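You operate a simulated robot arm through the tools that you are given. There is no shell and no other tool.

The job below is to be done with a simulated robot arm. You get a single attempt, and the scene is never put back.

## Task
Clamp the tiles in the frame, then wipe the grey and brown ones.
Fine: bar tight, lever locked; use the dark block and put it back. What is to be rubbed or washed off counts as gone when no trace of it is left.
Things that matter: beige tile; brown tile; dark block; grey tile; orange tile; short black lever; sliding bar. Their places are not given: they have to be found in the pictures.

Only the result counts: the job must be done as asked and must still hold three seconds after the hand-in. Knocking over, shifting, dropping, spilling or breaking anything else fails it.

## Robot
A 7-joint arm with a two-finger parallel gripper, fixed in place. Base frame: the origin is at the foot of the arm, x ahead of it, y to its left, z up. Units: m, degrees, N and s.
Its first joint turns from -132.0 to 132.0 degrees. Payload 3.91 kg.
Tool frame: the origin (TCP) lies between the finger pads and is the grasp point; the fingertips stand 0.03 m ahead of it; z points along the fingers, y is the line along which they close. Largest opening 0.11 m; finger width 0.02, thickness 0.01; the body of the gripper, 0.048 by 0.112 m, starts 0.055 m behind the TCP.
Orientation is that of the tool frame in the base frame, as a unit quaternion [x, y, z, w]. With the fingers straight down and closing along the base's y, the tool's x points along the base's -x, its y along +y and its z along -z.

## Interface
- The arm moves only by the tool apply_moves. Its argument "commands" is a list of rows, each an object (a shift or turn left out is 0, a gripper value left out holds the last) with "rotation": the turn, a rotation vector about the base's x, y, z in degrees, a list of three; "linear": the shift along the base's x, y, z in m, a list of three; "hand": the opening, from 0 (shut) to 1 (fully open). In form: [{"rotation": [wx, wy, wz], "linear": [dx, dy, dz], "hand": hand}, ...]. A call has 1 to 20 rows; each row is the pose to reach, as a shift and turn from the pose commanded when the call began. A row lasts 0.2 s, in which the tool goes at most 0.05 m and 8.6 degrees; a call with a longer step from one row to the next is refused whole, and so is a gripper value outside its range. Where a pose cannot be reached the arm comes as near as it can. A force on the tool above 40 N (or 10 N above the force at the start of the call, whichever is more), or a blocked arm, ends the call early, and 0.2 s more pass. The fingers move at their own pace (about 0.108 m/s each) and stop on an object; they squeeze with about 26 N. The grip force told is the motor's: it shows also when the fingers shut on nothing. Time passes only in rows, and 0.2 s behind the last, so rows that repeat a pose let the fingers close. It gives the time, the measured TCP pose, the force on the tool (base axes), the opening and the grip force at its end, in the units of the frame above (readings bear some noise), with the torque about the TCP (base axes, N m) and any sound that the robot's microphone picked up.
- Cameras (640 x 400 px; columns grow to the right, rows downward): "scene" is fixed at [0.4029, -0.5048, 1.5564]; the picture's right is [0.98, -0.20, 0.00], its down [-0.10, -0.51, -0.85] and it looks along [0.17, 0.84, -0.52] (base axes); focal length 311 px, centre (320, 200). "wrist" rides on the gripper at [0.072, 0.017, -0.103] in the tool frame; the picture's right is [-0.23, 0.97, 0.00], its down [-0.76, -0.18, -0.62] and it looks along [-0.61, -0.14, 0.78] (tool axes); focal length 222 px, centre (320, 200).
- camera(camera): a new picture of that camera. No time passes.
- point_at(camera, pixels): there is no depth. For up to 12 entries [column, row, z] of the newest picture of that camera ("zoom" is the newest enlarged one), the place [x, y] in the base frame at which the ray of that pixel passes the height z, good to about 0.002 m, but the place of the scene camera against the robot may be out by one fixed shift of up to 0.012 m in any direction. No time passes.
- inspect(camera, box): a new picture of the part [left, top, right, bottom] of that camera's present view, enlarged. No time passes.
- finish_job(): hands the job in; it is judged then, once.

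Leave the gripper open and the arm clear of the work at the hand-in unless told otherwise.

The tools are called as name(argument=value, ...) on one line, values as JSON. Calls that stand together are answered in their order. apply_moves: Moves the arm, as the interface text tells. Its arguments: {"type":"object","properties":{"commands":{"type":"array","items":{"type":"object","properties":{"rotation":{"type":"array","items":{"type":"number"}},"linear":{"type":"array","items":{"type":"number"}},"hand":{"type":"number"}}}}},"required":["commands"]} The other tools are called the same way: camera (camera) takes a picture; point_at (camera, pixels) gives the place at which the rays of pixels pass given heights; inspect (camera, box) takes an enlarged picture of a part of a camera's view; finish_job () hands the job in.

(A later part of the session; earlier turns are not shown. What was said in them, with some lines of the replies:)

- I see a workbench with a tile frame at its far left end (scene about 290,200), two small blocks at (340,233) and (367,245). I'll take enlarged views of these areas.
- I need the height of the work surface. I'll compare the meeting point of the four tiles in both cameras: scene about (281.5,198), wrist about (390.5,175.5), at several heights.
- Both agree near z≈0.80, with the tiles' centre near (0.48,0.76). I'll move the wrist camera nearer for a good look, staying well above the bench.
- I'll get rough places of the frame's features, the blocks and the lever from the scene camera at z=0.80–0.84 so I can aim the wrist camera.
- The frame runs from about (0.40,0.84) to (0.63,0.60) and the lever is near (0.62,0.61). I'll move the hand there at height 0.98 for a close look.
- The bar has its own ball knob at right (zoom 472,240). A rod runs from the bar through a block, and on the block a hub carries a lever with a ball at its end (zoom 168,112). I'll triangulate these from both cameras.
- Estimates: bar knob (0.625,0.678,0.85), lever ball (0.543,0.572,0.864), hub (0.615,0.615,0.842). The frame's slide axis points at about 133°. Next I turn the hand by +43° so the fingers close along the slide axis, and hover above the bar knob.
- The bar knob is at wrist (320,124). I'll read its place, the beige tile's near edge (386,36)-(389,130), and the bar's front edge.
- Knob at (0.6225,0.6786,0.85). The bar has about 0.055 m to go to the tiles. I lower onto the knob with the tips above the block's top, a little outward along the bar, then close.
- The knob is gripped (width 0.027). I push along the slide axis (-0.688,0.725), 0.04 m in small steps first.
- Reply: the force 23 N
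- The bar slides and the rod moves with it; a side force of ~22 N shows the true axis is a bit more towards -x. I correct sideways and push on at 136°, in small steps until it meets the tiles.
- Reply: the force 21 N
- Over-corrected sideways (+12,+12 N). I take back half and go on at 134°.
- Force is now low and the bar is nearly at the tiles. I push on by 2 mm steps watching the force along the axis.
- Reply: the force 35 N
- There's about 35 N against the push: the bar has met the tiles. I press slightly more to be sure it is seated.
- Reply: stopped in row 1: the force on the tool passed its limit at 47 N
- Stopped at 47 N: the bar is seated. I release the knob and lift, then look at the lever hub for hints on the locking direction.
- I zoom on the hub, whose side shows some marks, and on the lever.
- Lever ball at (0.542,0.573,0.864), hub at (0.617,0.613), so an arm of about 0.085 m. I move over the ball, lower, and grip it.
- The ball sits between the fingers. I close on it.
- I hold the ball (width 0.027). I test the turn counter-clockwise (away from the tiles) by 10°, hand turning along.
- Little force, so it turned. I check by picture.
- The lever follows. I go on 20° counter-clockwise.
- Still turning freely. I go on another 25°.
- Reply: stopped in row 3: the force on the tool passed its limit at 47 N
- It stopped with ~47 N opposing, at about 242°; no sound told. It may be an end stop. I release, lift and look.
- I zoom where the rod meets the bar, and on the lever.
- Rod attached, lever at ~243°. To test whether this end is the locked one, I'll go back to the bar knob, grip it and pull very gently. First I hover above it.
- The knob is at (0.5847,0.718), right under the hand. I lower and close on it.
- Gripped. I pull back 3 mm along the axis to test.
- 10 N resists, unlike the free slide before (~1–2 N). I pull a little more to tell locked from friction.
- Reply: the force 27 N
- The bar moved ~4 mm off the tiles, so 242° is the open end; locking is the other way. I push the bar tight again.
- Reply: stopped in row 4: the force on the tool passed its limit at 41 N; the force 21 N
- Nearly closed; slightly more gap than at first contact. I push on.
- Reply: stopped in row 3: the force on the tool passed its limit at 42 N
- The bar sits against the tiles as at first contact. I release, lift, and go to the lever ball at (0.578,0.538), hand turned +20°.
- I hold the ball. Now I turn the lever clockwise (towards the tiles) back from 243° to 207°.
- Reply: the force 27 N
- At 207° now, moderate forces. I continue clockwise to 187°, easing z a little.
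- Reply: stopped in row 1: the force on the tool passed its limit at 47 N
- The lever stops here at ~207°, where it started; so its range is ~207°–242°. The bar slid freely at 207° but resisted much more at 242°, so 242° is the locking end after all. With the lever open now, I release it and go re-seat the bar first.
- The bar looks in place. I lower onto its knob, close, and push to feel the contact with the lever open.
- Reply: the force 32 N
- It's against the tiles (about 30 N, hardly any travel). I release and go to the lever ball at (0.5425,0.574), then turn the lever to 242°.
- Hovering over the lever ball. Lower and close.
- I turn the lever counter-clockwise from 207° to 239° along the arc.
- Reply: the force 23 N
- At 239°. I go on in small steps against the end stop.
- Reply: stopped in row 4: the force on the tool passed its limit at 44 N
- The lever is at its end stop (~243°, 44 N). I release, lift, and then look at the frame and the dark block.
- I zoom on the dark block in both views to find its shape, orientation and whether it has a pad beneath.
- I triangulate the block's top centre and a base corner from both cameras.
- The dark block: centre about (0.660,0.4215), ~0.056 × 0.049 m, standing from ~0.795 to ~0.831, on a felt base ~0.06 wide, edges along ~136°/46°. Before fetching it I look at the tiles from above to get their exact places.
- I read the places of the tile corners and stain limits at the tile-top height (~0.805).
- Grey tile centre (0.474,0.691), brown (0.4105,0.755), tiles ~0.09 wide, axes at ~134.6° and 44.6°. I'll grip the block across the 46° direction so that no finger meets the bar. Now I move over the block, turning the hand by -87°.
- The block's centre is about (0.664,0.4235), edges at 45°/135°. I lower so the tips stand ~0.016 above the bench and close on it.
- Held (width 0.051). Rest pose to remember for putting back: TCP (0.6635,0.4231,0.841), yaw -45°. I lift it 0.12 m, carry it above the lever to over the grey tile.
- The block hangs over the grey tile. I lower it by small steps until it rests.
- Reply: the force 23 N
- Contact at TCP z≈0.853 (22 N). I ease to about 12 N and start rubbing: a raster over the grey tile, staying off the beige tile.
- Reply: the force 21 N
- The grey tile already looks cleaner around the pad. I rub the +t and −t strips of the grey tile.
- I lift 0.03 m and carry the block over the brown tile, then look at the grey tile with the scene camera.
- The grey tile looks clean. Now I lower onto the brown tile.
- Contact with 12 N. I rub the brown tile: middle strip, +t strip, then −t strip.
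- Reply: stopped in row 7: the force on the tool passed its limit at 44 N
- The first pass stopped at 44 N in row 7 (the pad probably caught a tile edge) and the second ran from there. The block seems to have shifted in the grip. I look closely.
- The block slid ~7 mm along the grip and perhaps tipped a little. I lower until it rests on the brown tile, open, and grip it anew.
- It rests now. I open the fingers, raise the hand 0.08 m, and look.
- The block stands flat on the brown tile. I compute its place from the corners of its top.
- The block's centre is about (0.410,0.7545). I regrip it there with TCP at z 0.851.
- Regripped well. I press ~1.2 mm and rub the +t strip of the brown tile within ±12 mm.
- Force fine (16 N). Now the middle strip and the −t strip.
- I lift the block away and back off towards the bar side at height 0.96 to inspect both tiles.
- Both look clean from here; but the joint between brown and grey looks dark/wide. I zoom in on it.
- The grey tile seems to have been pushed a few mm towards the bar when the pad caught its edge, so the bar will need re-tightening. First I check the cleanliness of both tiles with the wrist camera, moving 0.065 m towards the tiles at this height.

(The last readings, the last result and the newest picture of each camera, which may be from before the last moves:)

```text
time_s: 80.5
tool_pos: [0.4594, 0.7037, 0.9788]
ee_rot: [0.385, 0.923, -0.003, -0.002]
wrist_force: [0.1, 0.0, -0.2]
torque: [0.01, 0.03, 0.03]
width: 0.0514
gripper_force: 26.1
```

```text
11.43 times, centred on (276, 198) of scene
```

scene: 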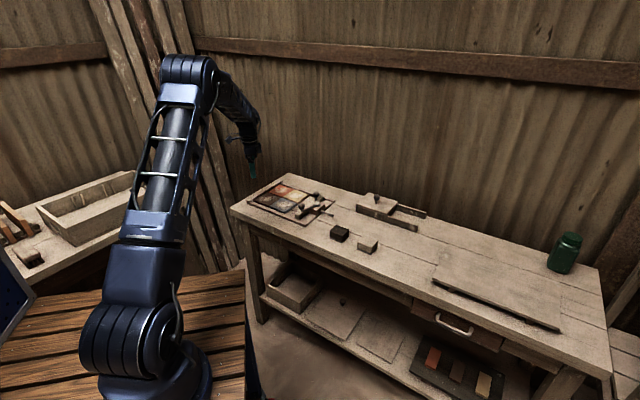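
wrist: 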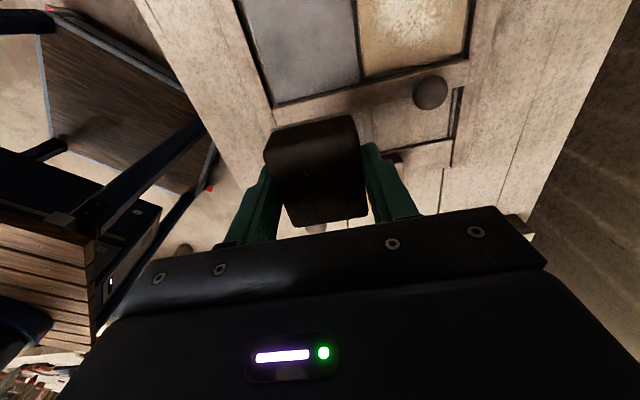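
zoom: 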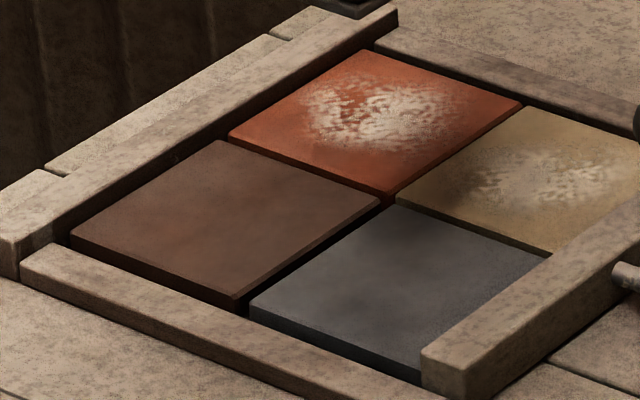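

Both tiles look clean; a gap of ~4 mm stands between brown and grey. I take closer zooms to make sure no trace is left.

inspect(camera="wrist", box=[245, 0, 365, 85])

inspect(camera="scene", box=[270, 196, 298, 214])

inspect(camera="scene", box=[252, 190, 284, 210])

```text
4.71 times, centred on (305, 42) of wrist
```

zoom: 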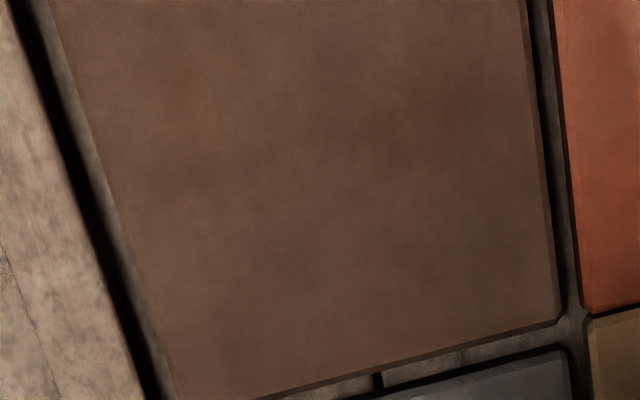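

```text
16.00 times, centred on (284, 205) of scene
```

zoom: 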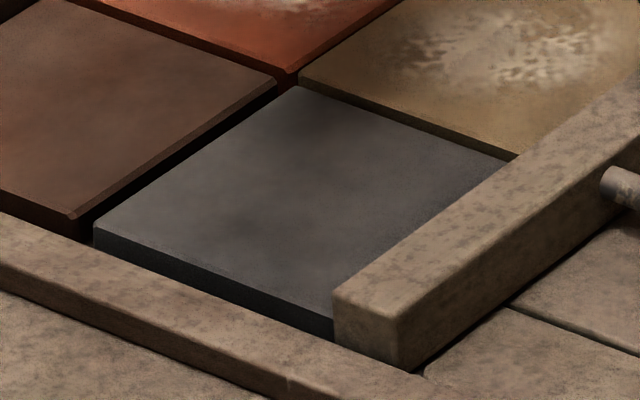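

```text
16.00 times, centred on (268, 200) of scene
```

zoom: 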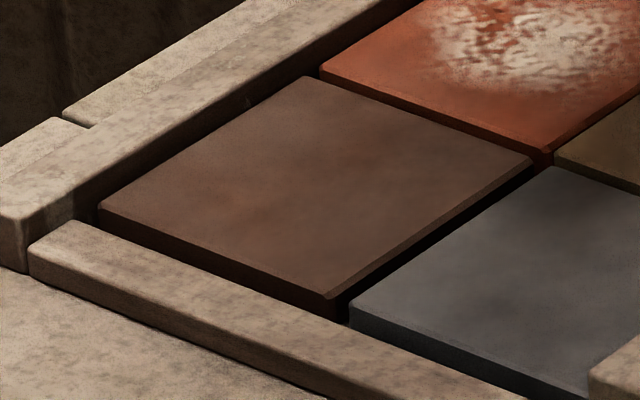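

No trace on either tile. Now I carry the block back over its old place (0.6635,0.4231), staying above the lever, and lower it close to the bench.

apply_moves(commands=[{"linear": [0.0227, -0.0312, 0]}, {"linear": [0.0454, -0.0624, 0]}, {"linear": [0.068, -0.0935, 0]}, {"linear": [0.0907, -0.1247, 0]}, {"linear": [0.1134, -0.1559, 0]}, {"linear": [0.1361, -0.1871, 0]}, {"linear": [0.1587, -0.2182, 0]}, {"linear": [0.1814, -0.2494, 0]}, {"linear": [0.2041, -0.2806, 0]}, {"linear": [0.2041, -0.2806, -0.035]}, {"linear": [0.2041, -0.2806, -0.07]}, {"linear": [0.2041, -0.2806, -0.1]}, {"linear": [0.2041, -0.2806, -0.12]}, {"linear": [0.2041, -0.2806, -0.132]}, {"linear": [0.2041, -0.2806, -0.135]}])

inspect(camera="scene", box=[310, 200, 390, 250])

```text
time_s: 83.7
tool_pos: [0.6643, 0.4233, 0.8444]
ee_rot: [0.383, 0.924, -0.002, -0.001]
wrist_force: [0.2, -0.6, -0.3]
torque: [-0.02, 0.03, 0.01]
width: 0.0518
gripper_force: 26.0
```

```text
8.00 times, centred on (350, 225) of scene
```

zoom: 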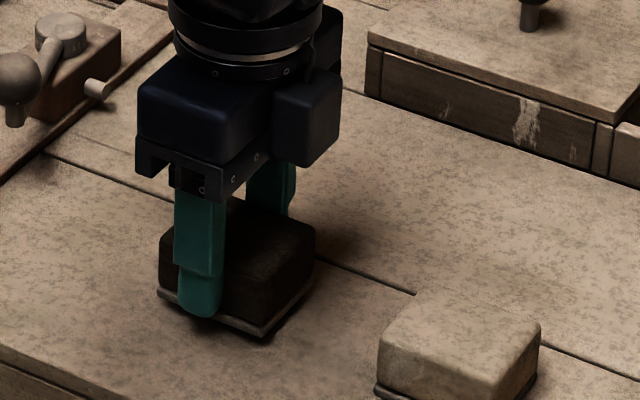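

Just above the bench, in place. I lower the last millimetres.

apply_moves(commands=[{"linear": [-0.0005, 0, -0.002]}, {"linear": [-0.0005, 0, -0.004]}, {"linear": [-0.0005, 0, -0.005]}])

```text
time_s: 84.5
tool_pos: [0.6627, 0.4235, 0.8383]
ee_rot: [0.384, 0.923, -0.003, -0.002]
wrist_force: [-0.4, 0.7, -1.1]
torque: [-0.03, 0.0, 0.03]
width: 0.0516
gripper_force: 26.2
```

apply_moves(commands=[{"linear": [0, 0, -0.001]}, {"linear": [0, 0, -0.002]}])

```text
time_s: 85.1
tool_pos: [0.6633, 0.4235, 0.8374]
ee_rot: [0.383, 0.924, -0.002, -0.001]
wrist_force: [-2.4, -2.3, 5.1]
torque: [0.03, -0.08, -0.01]
width: 0.0516
gripper_force: 25.9
```

It rests (5 N). I open, rise, and look at the block and bar from above.

apply_moves(commands=[{"linear": [0, 0, 0.001], "hand": 0.85}, {"linear": [0, 0, 0.001]}, {"linear": [0, 0, 0.03]}, {"linear": [0, 0, 0.07]}, {"linear": [0, 0, 0.11]}, {"linear": [0, 0, 0.13], "rotation": [0, 0, 8]}, {"linear": [-0.005, 0.01, 0.13], "rotation": [0, 0, 16.5]}, {"linear": [-0.015, 0.02, 0.13], "rotation": [0, 0, 25]}, {"linear": [-0.025, 0.03, 0.13], "rotation": [0, 0, 33.5]}, {"linear": [-0.035, 0.04, 0.13], "rotation": [0, 0, 42]}, {"linear": [-0.045, 0.055, 0.13], "rotation": [0, 0, 50.5]}, {"linear": [-0.055, 0.07, 0.13], "rotation": [0, 0, 59]}, {"linear": [-0.065, 0.085, 0.13], "rotation": [0, 0, 67.5]}, {"linear": [-0.075, 0.1, 0.13], "rotation": [0, 0, 76]}, {"linear": [-0.085, 0.115, 0.13], "rotation": [0, 0, 84.5]}, {"linear": [-0.085, 0.115, 0.13], "rotation": [0, 0, 93]}, {"linear": [-0.085, 0.115, 0.13], "rotation": [0, 0, 101]}, {"linear": [-0.085, 0.115, 0.12], "rotation": [0, 0, 108]}])

camera(camera="wrist")

inspect(camera="scene", box=[310, 200, 390, 250])

inspect(camera="scene", box=[250, 175, 330, 225])

```text
time_s: 88.9
tool_pos: [0.5779, 0.5373, 0.9564]
ee_rot: [-0.522, 0.853, -0.003, 0.002]
wrist_force: [-1.1, -0.3, 0.1]
torque: [0.03, -0.01, 0.01]
width: 0.0936
gripper_force: 0.0
```

```text
taken
```

wrist: 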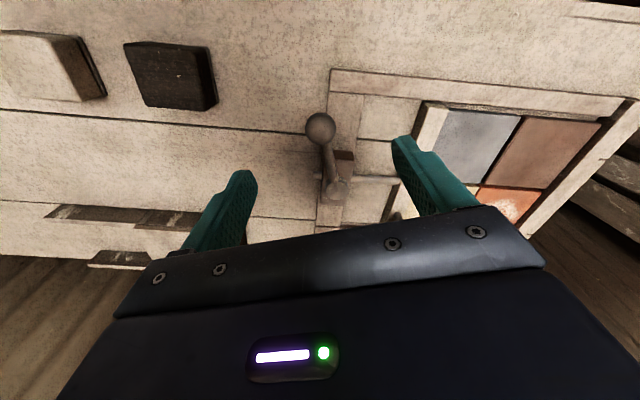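

```text
8.00 times, centred on (350, 225) of scene
```

zoom: 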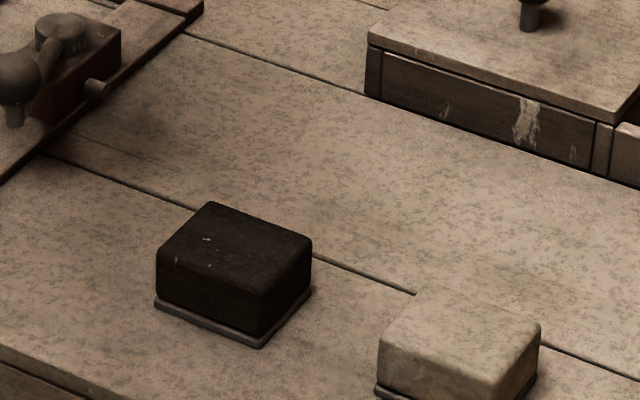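

```text
8.00 times, centred on (290, 200) of scene
```

zoom: 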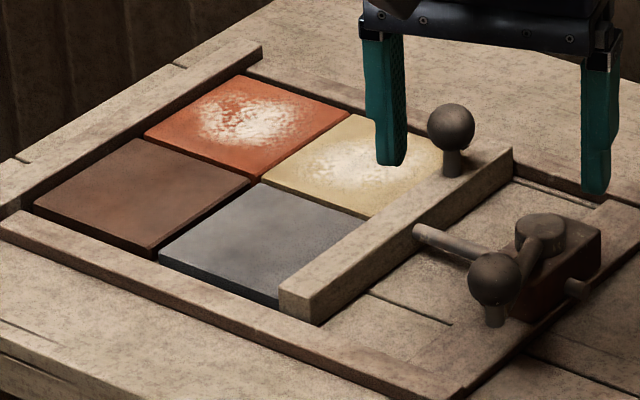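

The block is back within ~2 mm of its old place. Now I re-clamp: grip the lever ball (wrist 321,128), turn it open.

point_at(camera="wrist", pixels=[[321, 128, 0.864], [336, 188, 0.842]])

apply_moves(commands=[{"linear": [0, 0.0005, -0.03], "hand": 0.55}, {"linear": [0.0005, 0.001, -0.06]}, {"linear": [0.0005, 0.001, -0.077]}, {"linear": [0.0005, 0.001, -0.087]}, {"linear": [0.0005, 0.001, -0.087], "hand": 0}, {"linear": [0.0005, 0.001, -0.087]}, {"linear": [0.0005, 0.001, -0.087]}])

```text
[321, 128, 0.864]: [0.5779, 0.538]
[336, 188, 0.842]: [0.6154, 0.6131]
```

```text
time_s: 90.5
tool_pos: [0.5784, 0.5384, 0.8703]
ee_rot: [-0.521, 0.854, -0.002, 0.001]
wrist_force: [-4.1, -2.0, -4.1]
torque: [0.04, -0.07, 0.03]
width: 0.0269
gripper_force: 45.0
```

Gripped. I turn the lever clockwise back to ~209° (open).

apply_moves(commands=[{"linear": [-0.0052, 0.0028, 0], "rotation": [0, 0, -4]}, {"linear": [-0.0101, 0.006, 0], "rotation": [0, 0, -8]}, {"linear": [-0.0148, 0.0095, 0], "rotation": [0, 0, -12]}, {"linear": [-0.0192, 0.0134, 0], "rotation": [0, 0, -16]}, {"linear": [-0.0233, 0.0175, 0], "rotation": [0, 0, -20]}, {"linear": [-0.0272, 0.0219, 0], "rotation": [0, 0, -24]}, {"linear": [-0.0307, 0.0266, 0], "rotation": [0, 0, -28]}, {"linear": [-0.0339, 0.0315, 0], "rotation": [0, 0, -32]}, {"linear": [-0.0353, 0.0341, 0], "rotation": [0, 0, -34]}])

```text
time_s: 92.5
tool_pos: [0.5431, 0.574, 0.8698]
ee_rot: [-0.248, 0.969, -0.002, 0.001]
wrist_force: [-11.3, -2.7, -17.9]
torque: [0.12, -0.08, 0.2]
width: 0.0272
gripper_force: 44.6
```

Lever open at ~208°. I release and go to hover over the bar knob.

apply_moves(commands=[{"hand": 0.5}, {"hand": 0.5}, {"linear": [0, 0, 0.03]}, {"linear": [0, 0, 0.06]}, {"linear": [0.01, 0.035, 0.065], "rotation": [0, 0, 4]}, {"linear": [0.02, 0.07, 0.065], "rotation": [0, 0, 8]}, {"linear": [0.033, 0.11, 0.065], "rotation": [0, 0, 12]}, {"linear": [0.0435, 0.143, 0.065], "rotation": [0, 0, 14.5]}, {"linear": [0.0435, 0.143, 0.065], "rotation": [0, 0, 14.5]}])

camera(camera="wrist")

inspect(camera="wrist", box=[240, 0, 480, 160])

```text
time_s: 94.5
tool_pos: [0.5872, 0.7172, 0.9362]
ee_rot: [-0.37, 0.929, -0.004, 0.002]
wrist_force: [-0.1, -0.6, 0.5]
torque: [0.01, -0.02, 0.02]
width: 0.0551
gripper_force: 0.1
```

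```text
taken
```

wrist: 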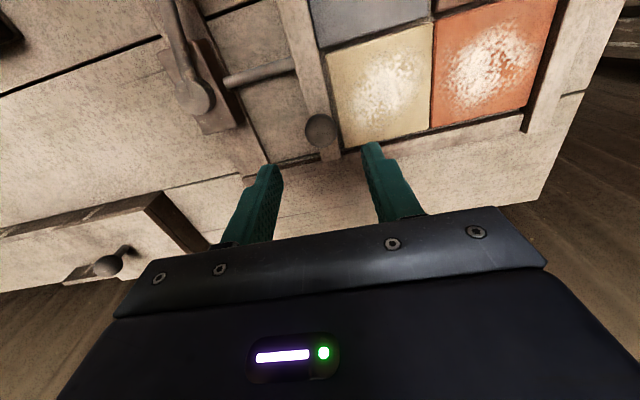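

```text
2.50 times, centred on (360, 80) of wrist
```

zoom: 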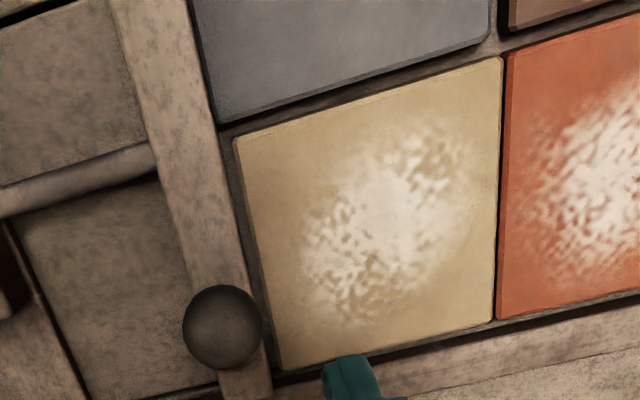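

Confirmed: the bar now touches only the grey tile, ~3 mm off the beige one. I lower on the knob and grip.

point_at(camera="wrist", pixels=[[320, 130, 0.85]])

apply_moves(commands=[{"linear": [0.001, 0.001, -0.03]}, {"linear": [0.001, 0.001, -0.06]}, {"linear": [0.001, 0.001, -0.079]}, {"linear": [0.001, 0.001, -0.079], "hand": 0}, {"linear": [0.001, 0.001, -0.079]}, {"linear": [0.001, 0.001, -0.079]}])

```text
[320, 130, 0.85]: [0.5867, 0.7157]
```

```text
time_s: 95.9
tool_pos: [0.5872, 0.717, 0.8562]
ee_rot: [-0.37, 0.929, -0.004, 0.0]
wrist_force: [-2.8, -2.8, -9.0]
torque: [0.22, -0.22, 0.0]
width: 0.0269
gripper_force: 45.2
```

Gripped. I push towards the tiles by 1 mm steps.

apply_moves(commands=[{"linear": [-0.0007, 0.0007, 0]}, {"linear": [-0.0014, 0.0014, 0]}, {"linear": [-0.0021, 0.0021, 0]}, {"linear": [-0.0028, 0.0028, 0]}])

inspect(camera="wrist", box=[240, 0, 480, 160])

```text
time_s: 96.9
tool_pos: [0.5855, 0.7197, 0.8567]
ee_rot: [-0.369, 0.929, -0.003, 0.001]
wrist_force: [-2.7, -11.8, -7.7]
torque: [0.05, -0.11, 0.03]
width: 0.0271
gripper_force: 45.4
```

```text
2.50 times, centred on (360, 80) of wrist
```

zoom: 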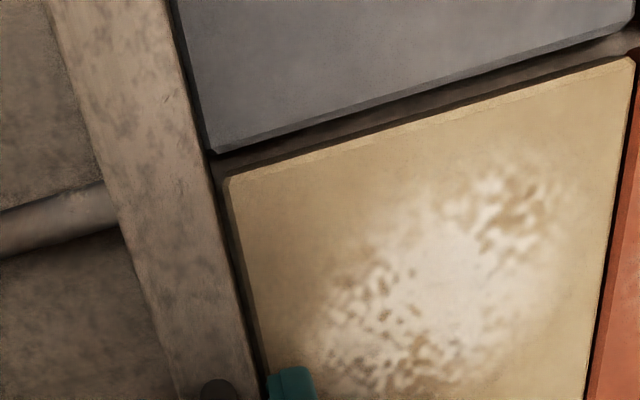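

apply_moves(commands=[{"linear": [-0.0008, 0.0006, 0]}, {"linear": [-0.0016, 0.0012, 0]}, {"linear": [-0.0024, 0.0019, 0]}, {"linear": [-0.0031, 0.0025, 0]}])

inspect(camera="wrist", box=[240, 0, 480, 160])

inspect(camera="scene", box=[250, 175, 330, 225])

```text
time_s: 98.0
tool_pos: [0.5863, 0.7199, 0.8565]
ee_rot: [-0.368, 0.93, -0.006, 0.001]
wrist_force: [-0.2, -8.8, 4.9]
torque: [-0.11, 0.05, 0.03]
width: 0.0271
gripper_force: 45.2
stopped in row 4: the force on the tool passed its limit at 41 N (the readings are from after the stop); the commanded pose is now the measured one
```

```text
2.50 times, centred on (360, 80) of wrist
```

zoom: 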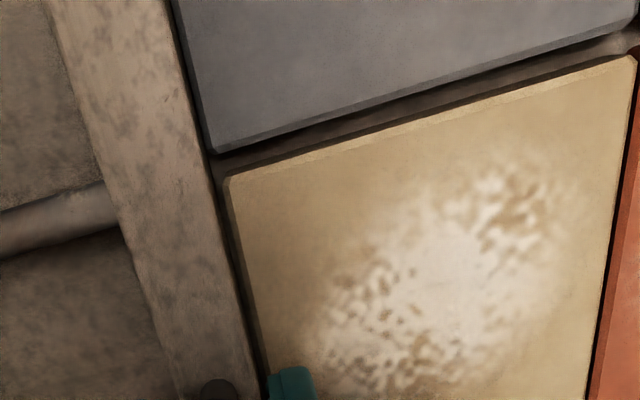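

```text
8.00 times, centred on (290, 200) of scene
```

zoom: 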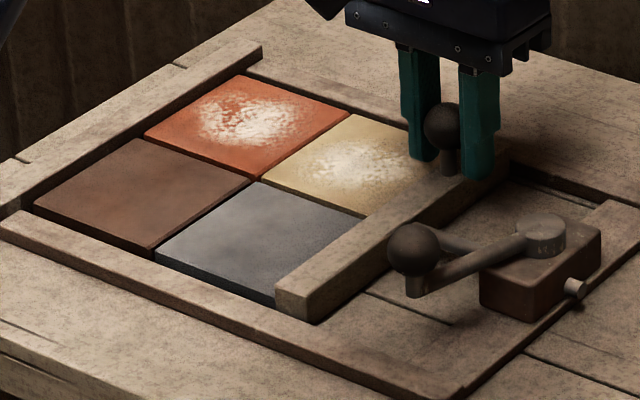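

The gap has closed. I press once more to about 30 N and release while pressed, then lift and go to the lever.

apply_moves(commands=[{"linear": [-0.0008, 0.0008, 0]}, {"linear": [-0.0016, 0.0015, 0]}])

```text
time_s: 98.6
tool_pos: [0.586, 0.7197, 0.8568]
ee_rot: [-0.368, 0.93, -0.005, 0.002]
wrist_force: [9.4, -26.3, 8.1]
torque: [-0.13, 0.02, 0.02]
width: 0.0268
gripper_force: 45.1
```

apply_moves(commands=[{"hand": 0.5}, {"hand": 0.5}, {"linear": [0, 0, 0.03]}, {"linear": [0, 0, 0.07]}, {"linear": [-0.01, -0.035, 0.08], "rotation": [0, 0, -4]}, {"linear": [-0.02, -0.07, 0.08], "rotation": [0, 0, -8]}, {"linear": [-0.03, -0.11, 0.08], "rotation": [0, 0, -12]}, {"linear": [-0.0415, -0.1476, 0.08], "rotation": [0, 0, -14]}, {"linear": [-0.0415, -0.1476, 0.08], "rotation": [0, 0, -14]}])

camera(camera="wrist")

inspect(camera="scene", box=[250, 175, 330, 225])

```text
time_s: 100.6
tool_pos: [0.5416, 0.5731, 0.9352]
ee_rot: [-0.253, 0.967, -0.004, 0.001]
wrist_force: [0.0, -1.0, -0.7]
torque: [-0.05, 0.01, 0.02]
width: 0.0548
gripper_force: 0.0
```

```text
taken
```

wrist: 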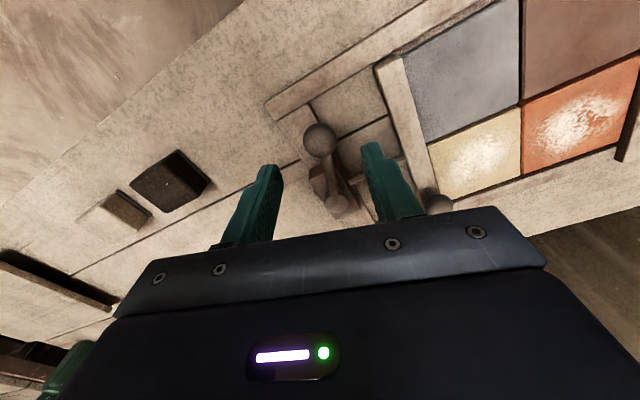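

```text
8.00 times, centred on (290, 200) of scene
```

zoom: 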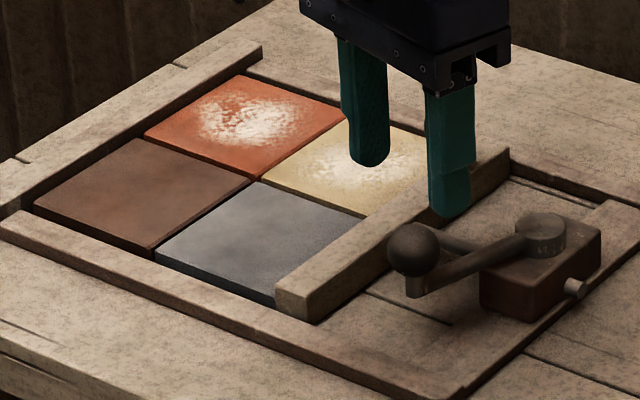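

The tiles are closed up. I lower on the lever ball (wrist 320,140) and grip.

apply_moves(commands=[{"linear": [0.001, 0.001, -0.03]}, {"linear": [0.001, 0.001, -0.053]}, {"linear": [0.001, 0.001, -0.0665]}, {"linear": [0.001, 0.001, -0.0665], "hand": 0}, {"linear": [0.001, 0.001, -0.0665]}, {"linear": [0.001, 0.001, -0.0665]}])

apply_moves(commands=[{"linear": [0.0028, -0.0052, 0.0005], "rotation": [0, 0, 4]}, {"linear": [0.006, -0.0101, 0.0005], "rotation": [0, 0, 8]}, {"linear": [0.0095, -0.0148, 0.0005], "rotation": [0, 0, 12]}, {"linear": [0.0134, -0.0192, 0.0005], "rotation": [0, 0, 16]}, {"linear": [0.0175, -0.0233, 0.0005], "rotation": [0, 0, 20]}, {"linear": [0.0219, -0.0272, 0.0005], "rotation": [0, 0, 24]}, {"linear": [0.0266, -0.0307, 0.0005], "rotation": [0, 0, 28]}, {"linear": [0.0315, -0.0339, 0.0005], "rotation": [0, 0, 32]}])

```text
time_s: 102.0
tool_pos: [0.5419, 0.5751, 0.8696]
ee_rot: [-0.252, 0.968, -0.005, 0.0]
wrist_force: [0.0, -7.8, -6.0]
torque: [0.08, -0.18, -0.02]
width: 0.0268
gripper_force: 44.7
```

```text
time_s: 103.8
tool_pos: [0.5741, 0.5412, 0.869]
ee_rot: [-0.51, 0.86, -0.005, 0.002]
wrist_force: [-0.5, 1.3, -21.1]
torque: [0.11, -0.1, 0.03]
width: 0.0265
gripper_force: 45.2
```

At 240°, moderate forces. I turn on gently to the end stop.

apply_moves(commands=[{"linear": [0.0028, -0.0013, -0.0005], "rotation": [0, 0, 2]}, {"linear": [0.0054, -0.0026, -0.0005], "rotation": [0, 0, 4]}, {"linear": [0.008, -0.0039, -0.0005], "rotation": [0, 0, 6]}, {"linear": [0.0095, -0.0045, -0.0005], "rotation": [0, 0, 7]}, {"linear": [0.011, -0.0051, -0.0005], "rotation": [0, 0, 8]}])

```text
time_s: 105.0
tool_pos: [0.5794, 0.5402, 0.8698]
ee_rot: [-0.567, 0.823, -0.003, 0.001]
wrist_force: [-7.7, 6.5, 2.5]
torque: [0.02, -0.06, -0.07]
width: 0.0265
gripper_force: 45.1
stopped in row 5: the force on the tool passed its limit at 42 N (the readings are from after the stop); the commanded pose is now the measured one
```

At the stop again (42 N, ~243°). I release, lift and back off for a look at the whole.

apply_moves(commands=[{"hand": 0.5}, {"hand": 0.5}, {"linear": [0, 0, 0.03]}, {"linear": [0, 0, 0.07]}, {"linear": [0, 0, 0.11], "rotation": [0, 0, -5]}, {"linear": [-0.02, 0.03, 0.13], "rotation": [0, 0, -13]}, {"linear": [-0.05, 0.06, 0.13], "rotation": [0, 0, -21]}, {"linear": [-0.08, 0.09, 0.13], "rotation": [0, 0, -26]}, {"linear": [-0.11, 0.12, 0.13], "rotation": [0, 0, -26]}, {"linear": [-0.14, 0.15, 0.13], "rotation": [0, 0, -26]}, {"linear": [-0.14, 0.15, 0.13], "rotation": [0, 0, -26]}])

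camera(camera="wrist")

inspect(camera="wrist", box=[180, 20, 440, 200])

inspect(camera="scene", box=[250, 175, 330, 225])

```text
time_s: 107.3
tool_pos: [0.4393, 0.6895, 1.0007]
ee_rot: [-0.366, 0.931, -0.004, 0.001]
wrist_force: [1.0, 0.6, -0.2]
torque: [-0.03, -0.03, -0.01]
width: 0.0549
gripper_force: 0.0
```

```text
taken
```

wrist: 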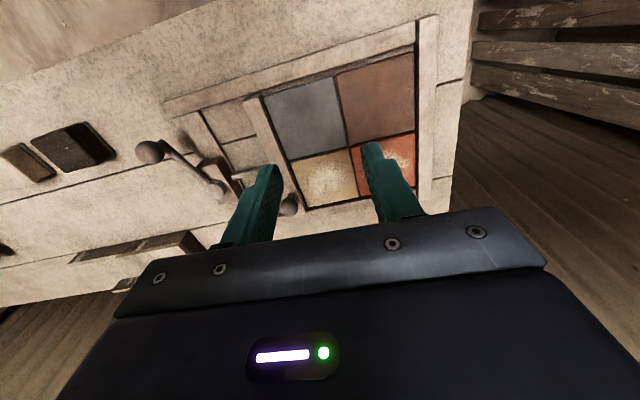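

```text
2.22 times, centred on (310, 110) of wrist
```

zoom: 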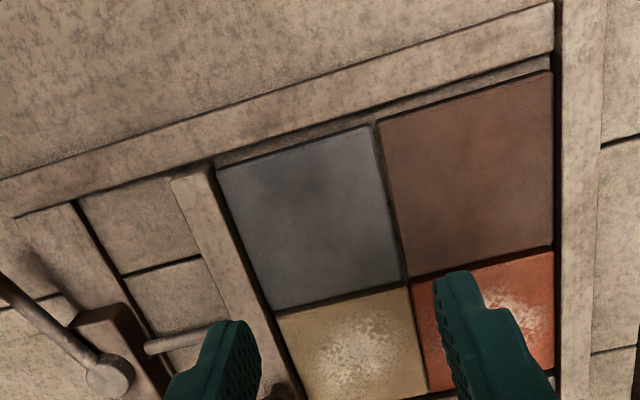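

```text
8.00 times, centred on (290, 200) of scene
```

zoom: 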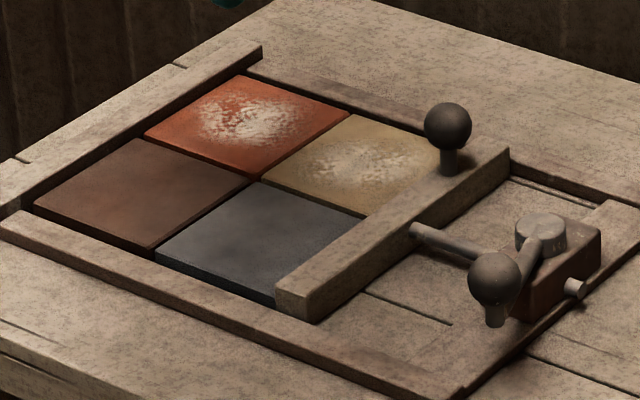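

Everything looks in place: bar against both tiles, lever at the far end. A last close look at the clean tiles and the bar's contact line.

inspect(camera="wrist", box=[255, 45, 365, 160])

inspect(camera="wrist", box=[325, 40, 430, 150])

inspect(camera="scene", box=[268, 186, 316, 216])

```text
3.48 times, centred on (310, 102) of wrist
```

zoom: 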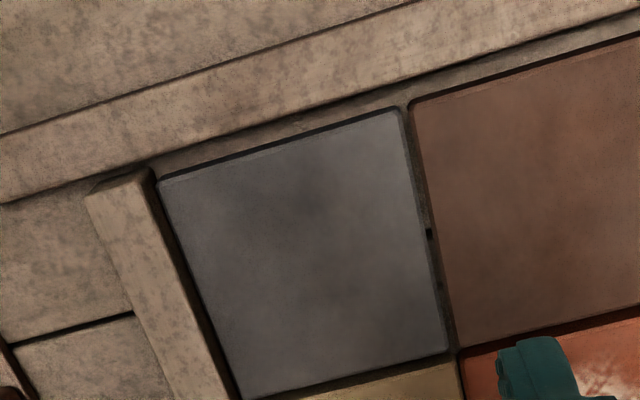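

```text
3.64 times, centred on (378, 95) of wrist
```

zoom: 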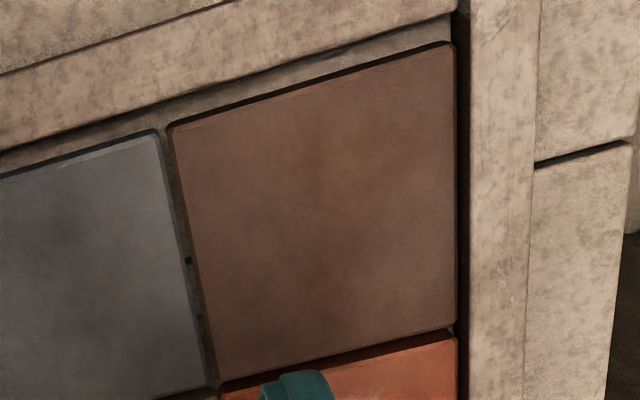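

```text
13.33 times, centred on (292, 201) of scene
```

zoom: 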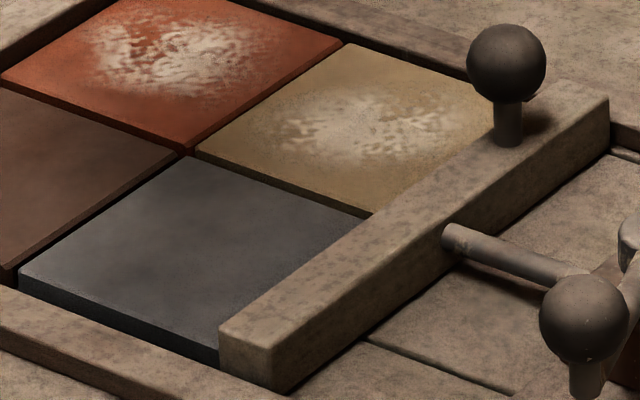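

Tiles are clean. I want to be sure the bar truly bears on both tile columns, so I view the bar/tile line from straight above it.

apply_moves(commands=[{"linear": [0.035, -0.008, 0]}, {"linear": [0.07, -0.016, 0]}, {"linear": [0.105, -0.025, 0]}, {"linear": [0.138, -0.0335, 0]}, {"linear": [0.138, -0.0335, -0.03]}, {"linear": [0.138, -0.0335, -0.055]}, {"linear": [0.138, -0.0335, -0.055]}])

camera(camera="wrist")

inspect(camera="wrist", box=[300, 0, 480, 140])

```text
time_s: 109.0
tool_pos: [0.5792, 0.6561, 0.9447]
ee_rot: [-0.367, 0.93, -0.004, 0.001]
wrist_force: [0.1, 0.0, 0.1]
torque: [-0.03, -0.04, 0.01]
width: 0.0551
gripper_force: 0.2
```

```text
taken
```

wrist: 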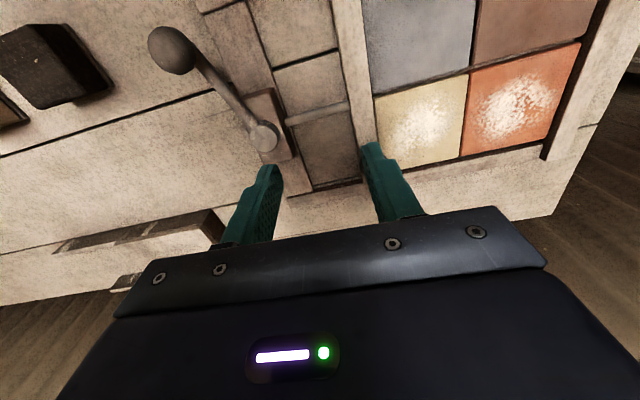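

```text
2.86 times, centred on (390, 70) of wrist
```

zoom: 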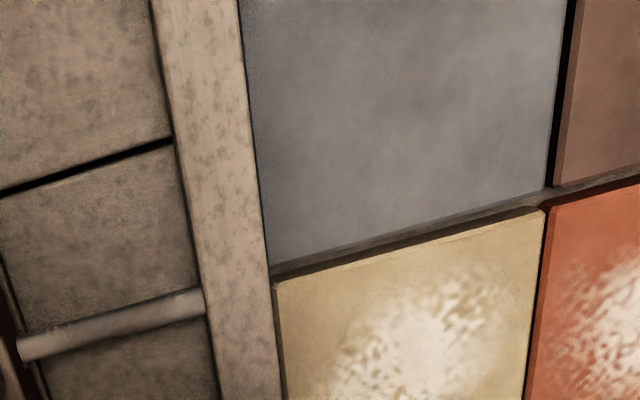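

The bar bears on grey and (nearly) beige, but between grey and brown there's a wedge-shaped gap at the top. I move 0.09 m along the axis to see that joint straight on.

apply_moves(commands=[{"linear": [-0.021, 0.0213, 0.01]}, {"linear": [-0.042, 0.0427, 0.01]}, {"linear": [-0.063, 0.064, 0.01]}, {"linear": [-0.078, 0.049, 0.01]}, {"linear": [-0.078, 0.049, 0.01]}])

camera(camera="wrist")

inspect(camera="wrist", box=[250, 0, 470, 150])

```text
time_s: 110.2
tool_pos: [0.5012, 0.7049, 0.9549]
ee_rot: [-0.366, 0.931, -0.003, 0.001]
wrist_force: [-0.2, -0.1, 0.4]
torque: [0.01, -0.05, 0.02]
width: 0.0553
gripper_force: 0.0
```

```text
taken
```

wrist: 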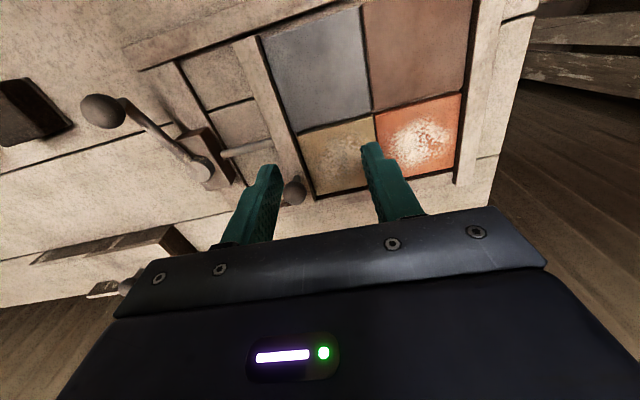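

```text
2.67 times, centred on (360, 75) of wrist
```

zoom: 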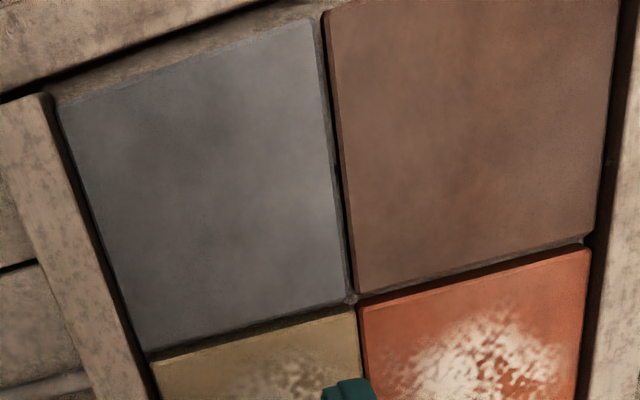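

The joints are even and narrow, the bar bears on both columns, and lever is at its locked end. I retreat upward and clear with the gripper open.

apply_moves(commands=[{"linear": [-0.02, -0.02, 0.04], "hand": 1.0}, {"linear": [-0.04, -0.035, 0.075]}, {"linear": [-0.06, -0.05, 0.11]}, {"linear": [-0.08, -0.065, 0.145]}, {"linear": [-0.1, -0.08, 0.17]}, {"linear": [-0.12, -0.09, 0.19]}, {"linear": [-0.12, -0.09, 0.19]}])

camera(camera="scene")

inspect(camera="scene", box=[240, 165, 400, 260])

```text
time_s: 111.8
tool_pos: [0.3801, 0.6154, 1.144]
ee_rot: [-0.366, 0.93, -0.003, 0.001]
wrist_force: [0.7, -0.7, -0.6]
torque: [-0.02, 0.03, 0.01]
width: 0.1099
gripper_force: 0.1
```

```text
taken
```

scene: 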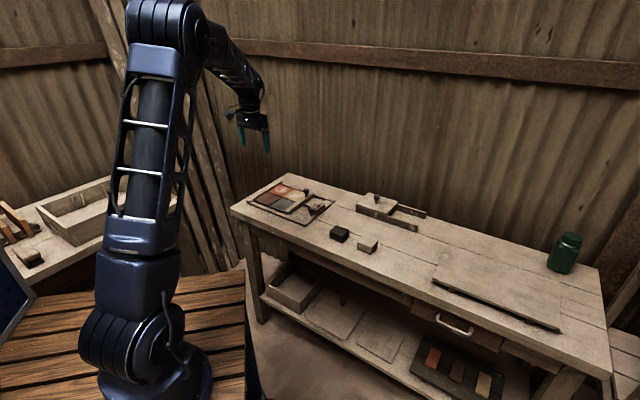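

```text
4.00 times, centred on (320, 212) of scene
```

zoom: 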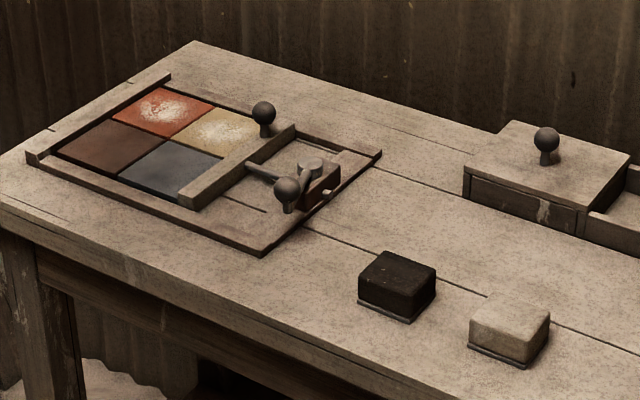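

From here the grey tile seems a little lighter at its far corner (zoom 190,155). I look again closely in full light.

inspect(camera="scene", box=[250, 182, 306, 217])

inspect(camera="scene", box=[268, 194, 300, 214])

inspect(camera="wrist", box=[220, 20, 420, 200])

```text
11.43 times, centred on (278, 200) of scene
```

zoom: 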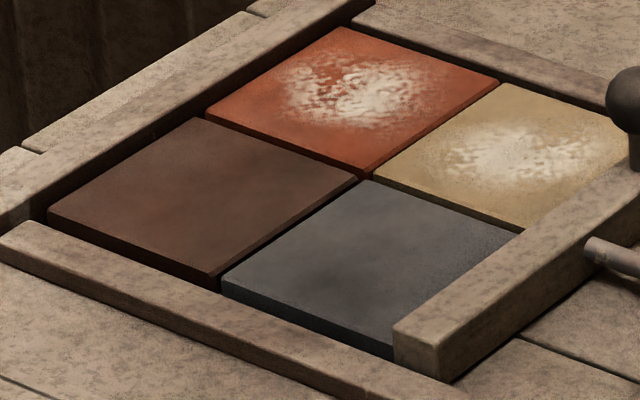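

```text
16.00 times, centred on (284, 204) of scene
```

zoom: 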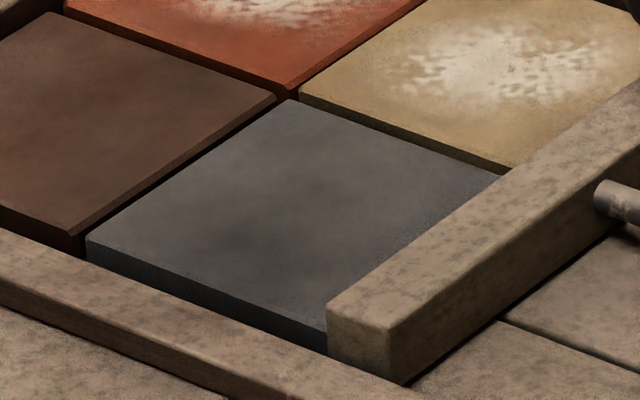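

```text
2.22 times, centred on (320, 110) of wrist
```

zoom: 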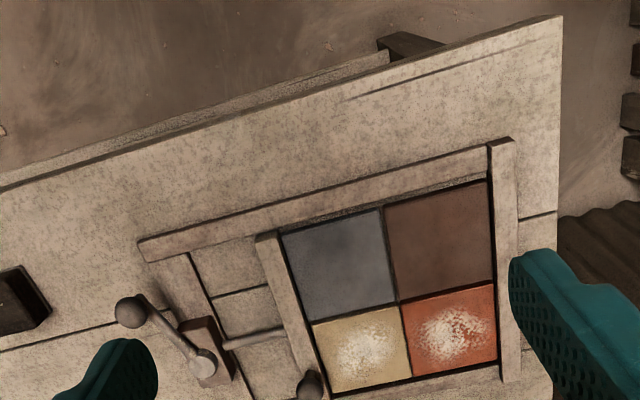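

Grey and brown are clean, and the light patches change with the view, so they're only lighting. Orange and beige are untouched. The bar is against the tiles, the lever is at its end stop, the dark block is back in place, and the gripper is open and clear. I hand in.

finish_job()

```text
The job is handed in.
```

I clamped the tiles, wiped the grey and brown ones clean, and handed the job in. I haven't been told how it was judged.

- **Bar:** it sits against the tiles, and I pressed it home with roughly 40 N. While wiping, the pad caught the grey tile's edge and pushed the bar back about 3 mm. I opened the lever, pushed the bar tight again and re-locked it.
- **Lever:** it is hard against the far end of its 35° travel. I took that end as locked because the bar slid freely at the starting end and resisted at this one. The hold is not rigid: with the lever there, a pull moved the bar about 4–5 mm, and the pad later pushed it back. I did not repeat the pull test after the final locking.
- **Tiles:** I could see no trace left on grey or brown in close-ups from both cameras. Orange and beige were not rubbed. A narrow joint, about 1–2 mm, remains between grey and brown; the joint between orange and beige looks much the same.
- **Dark block:** it is back within about 2 mm of where it stood.
- **Arm:** the gripper is fully open and well clear of the bench.
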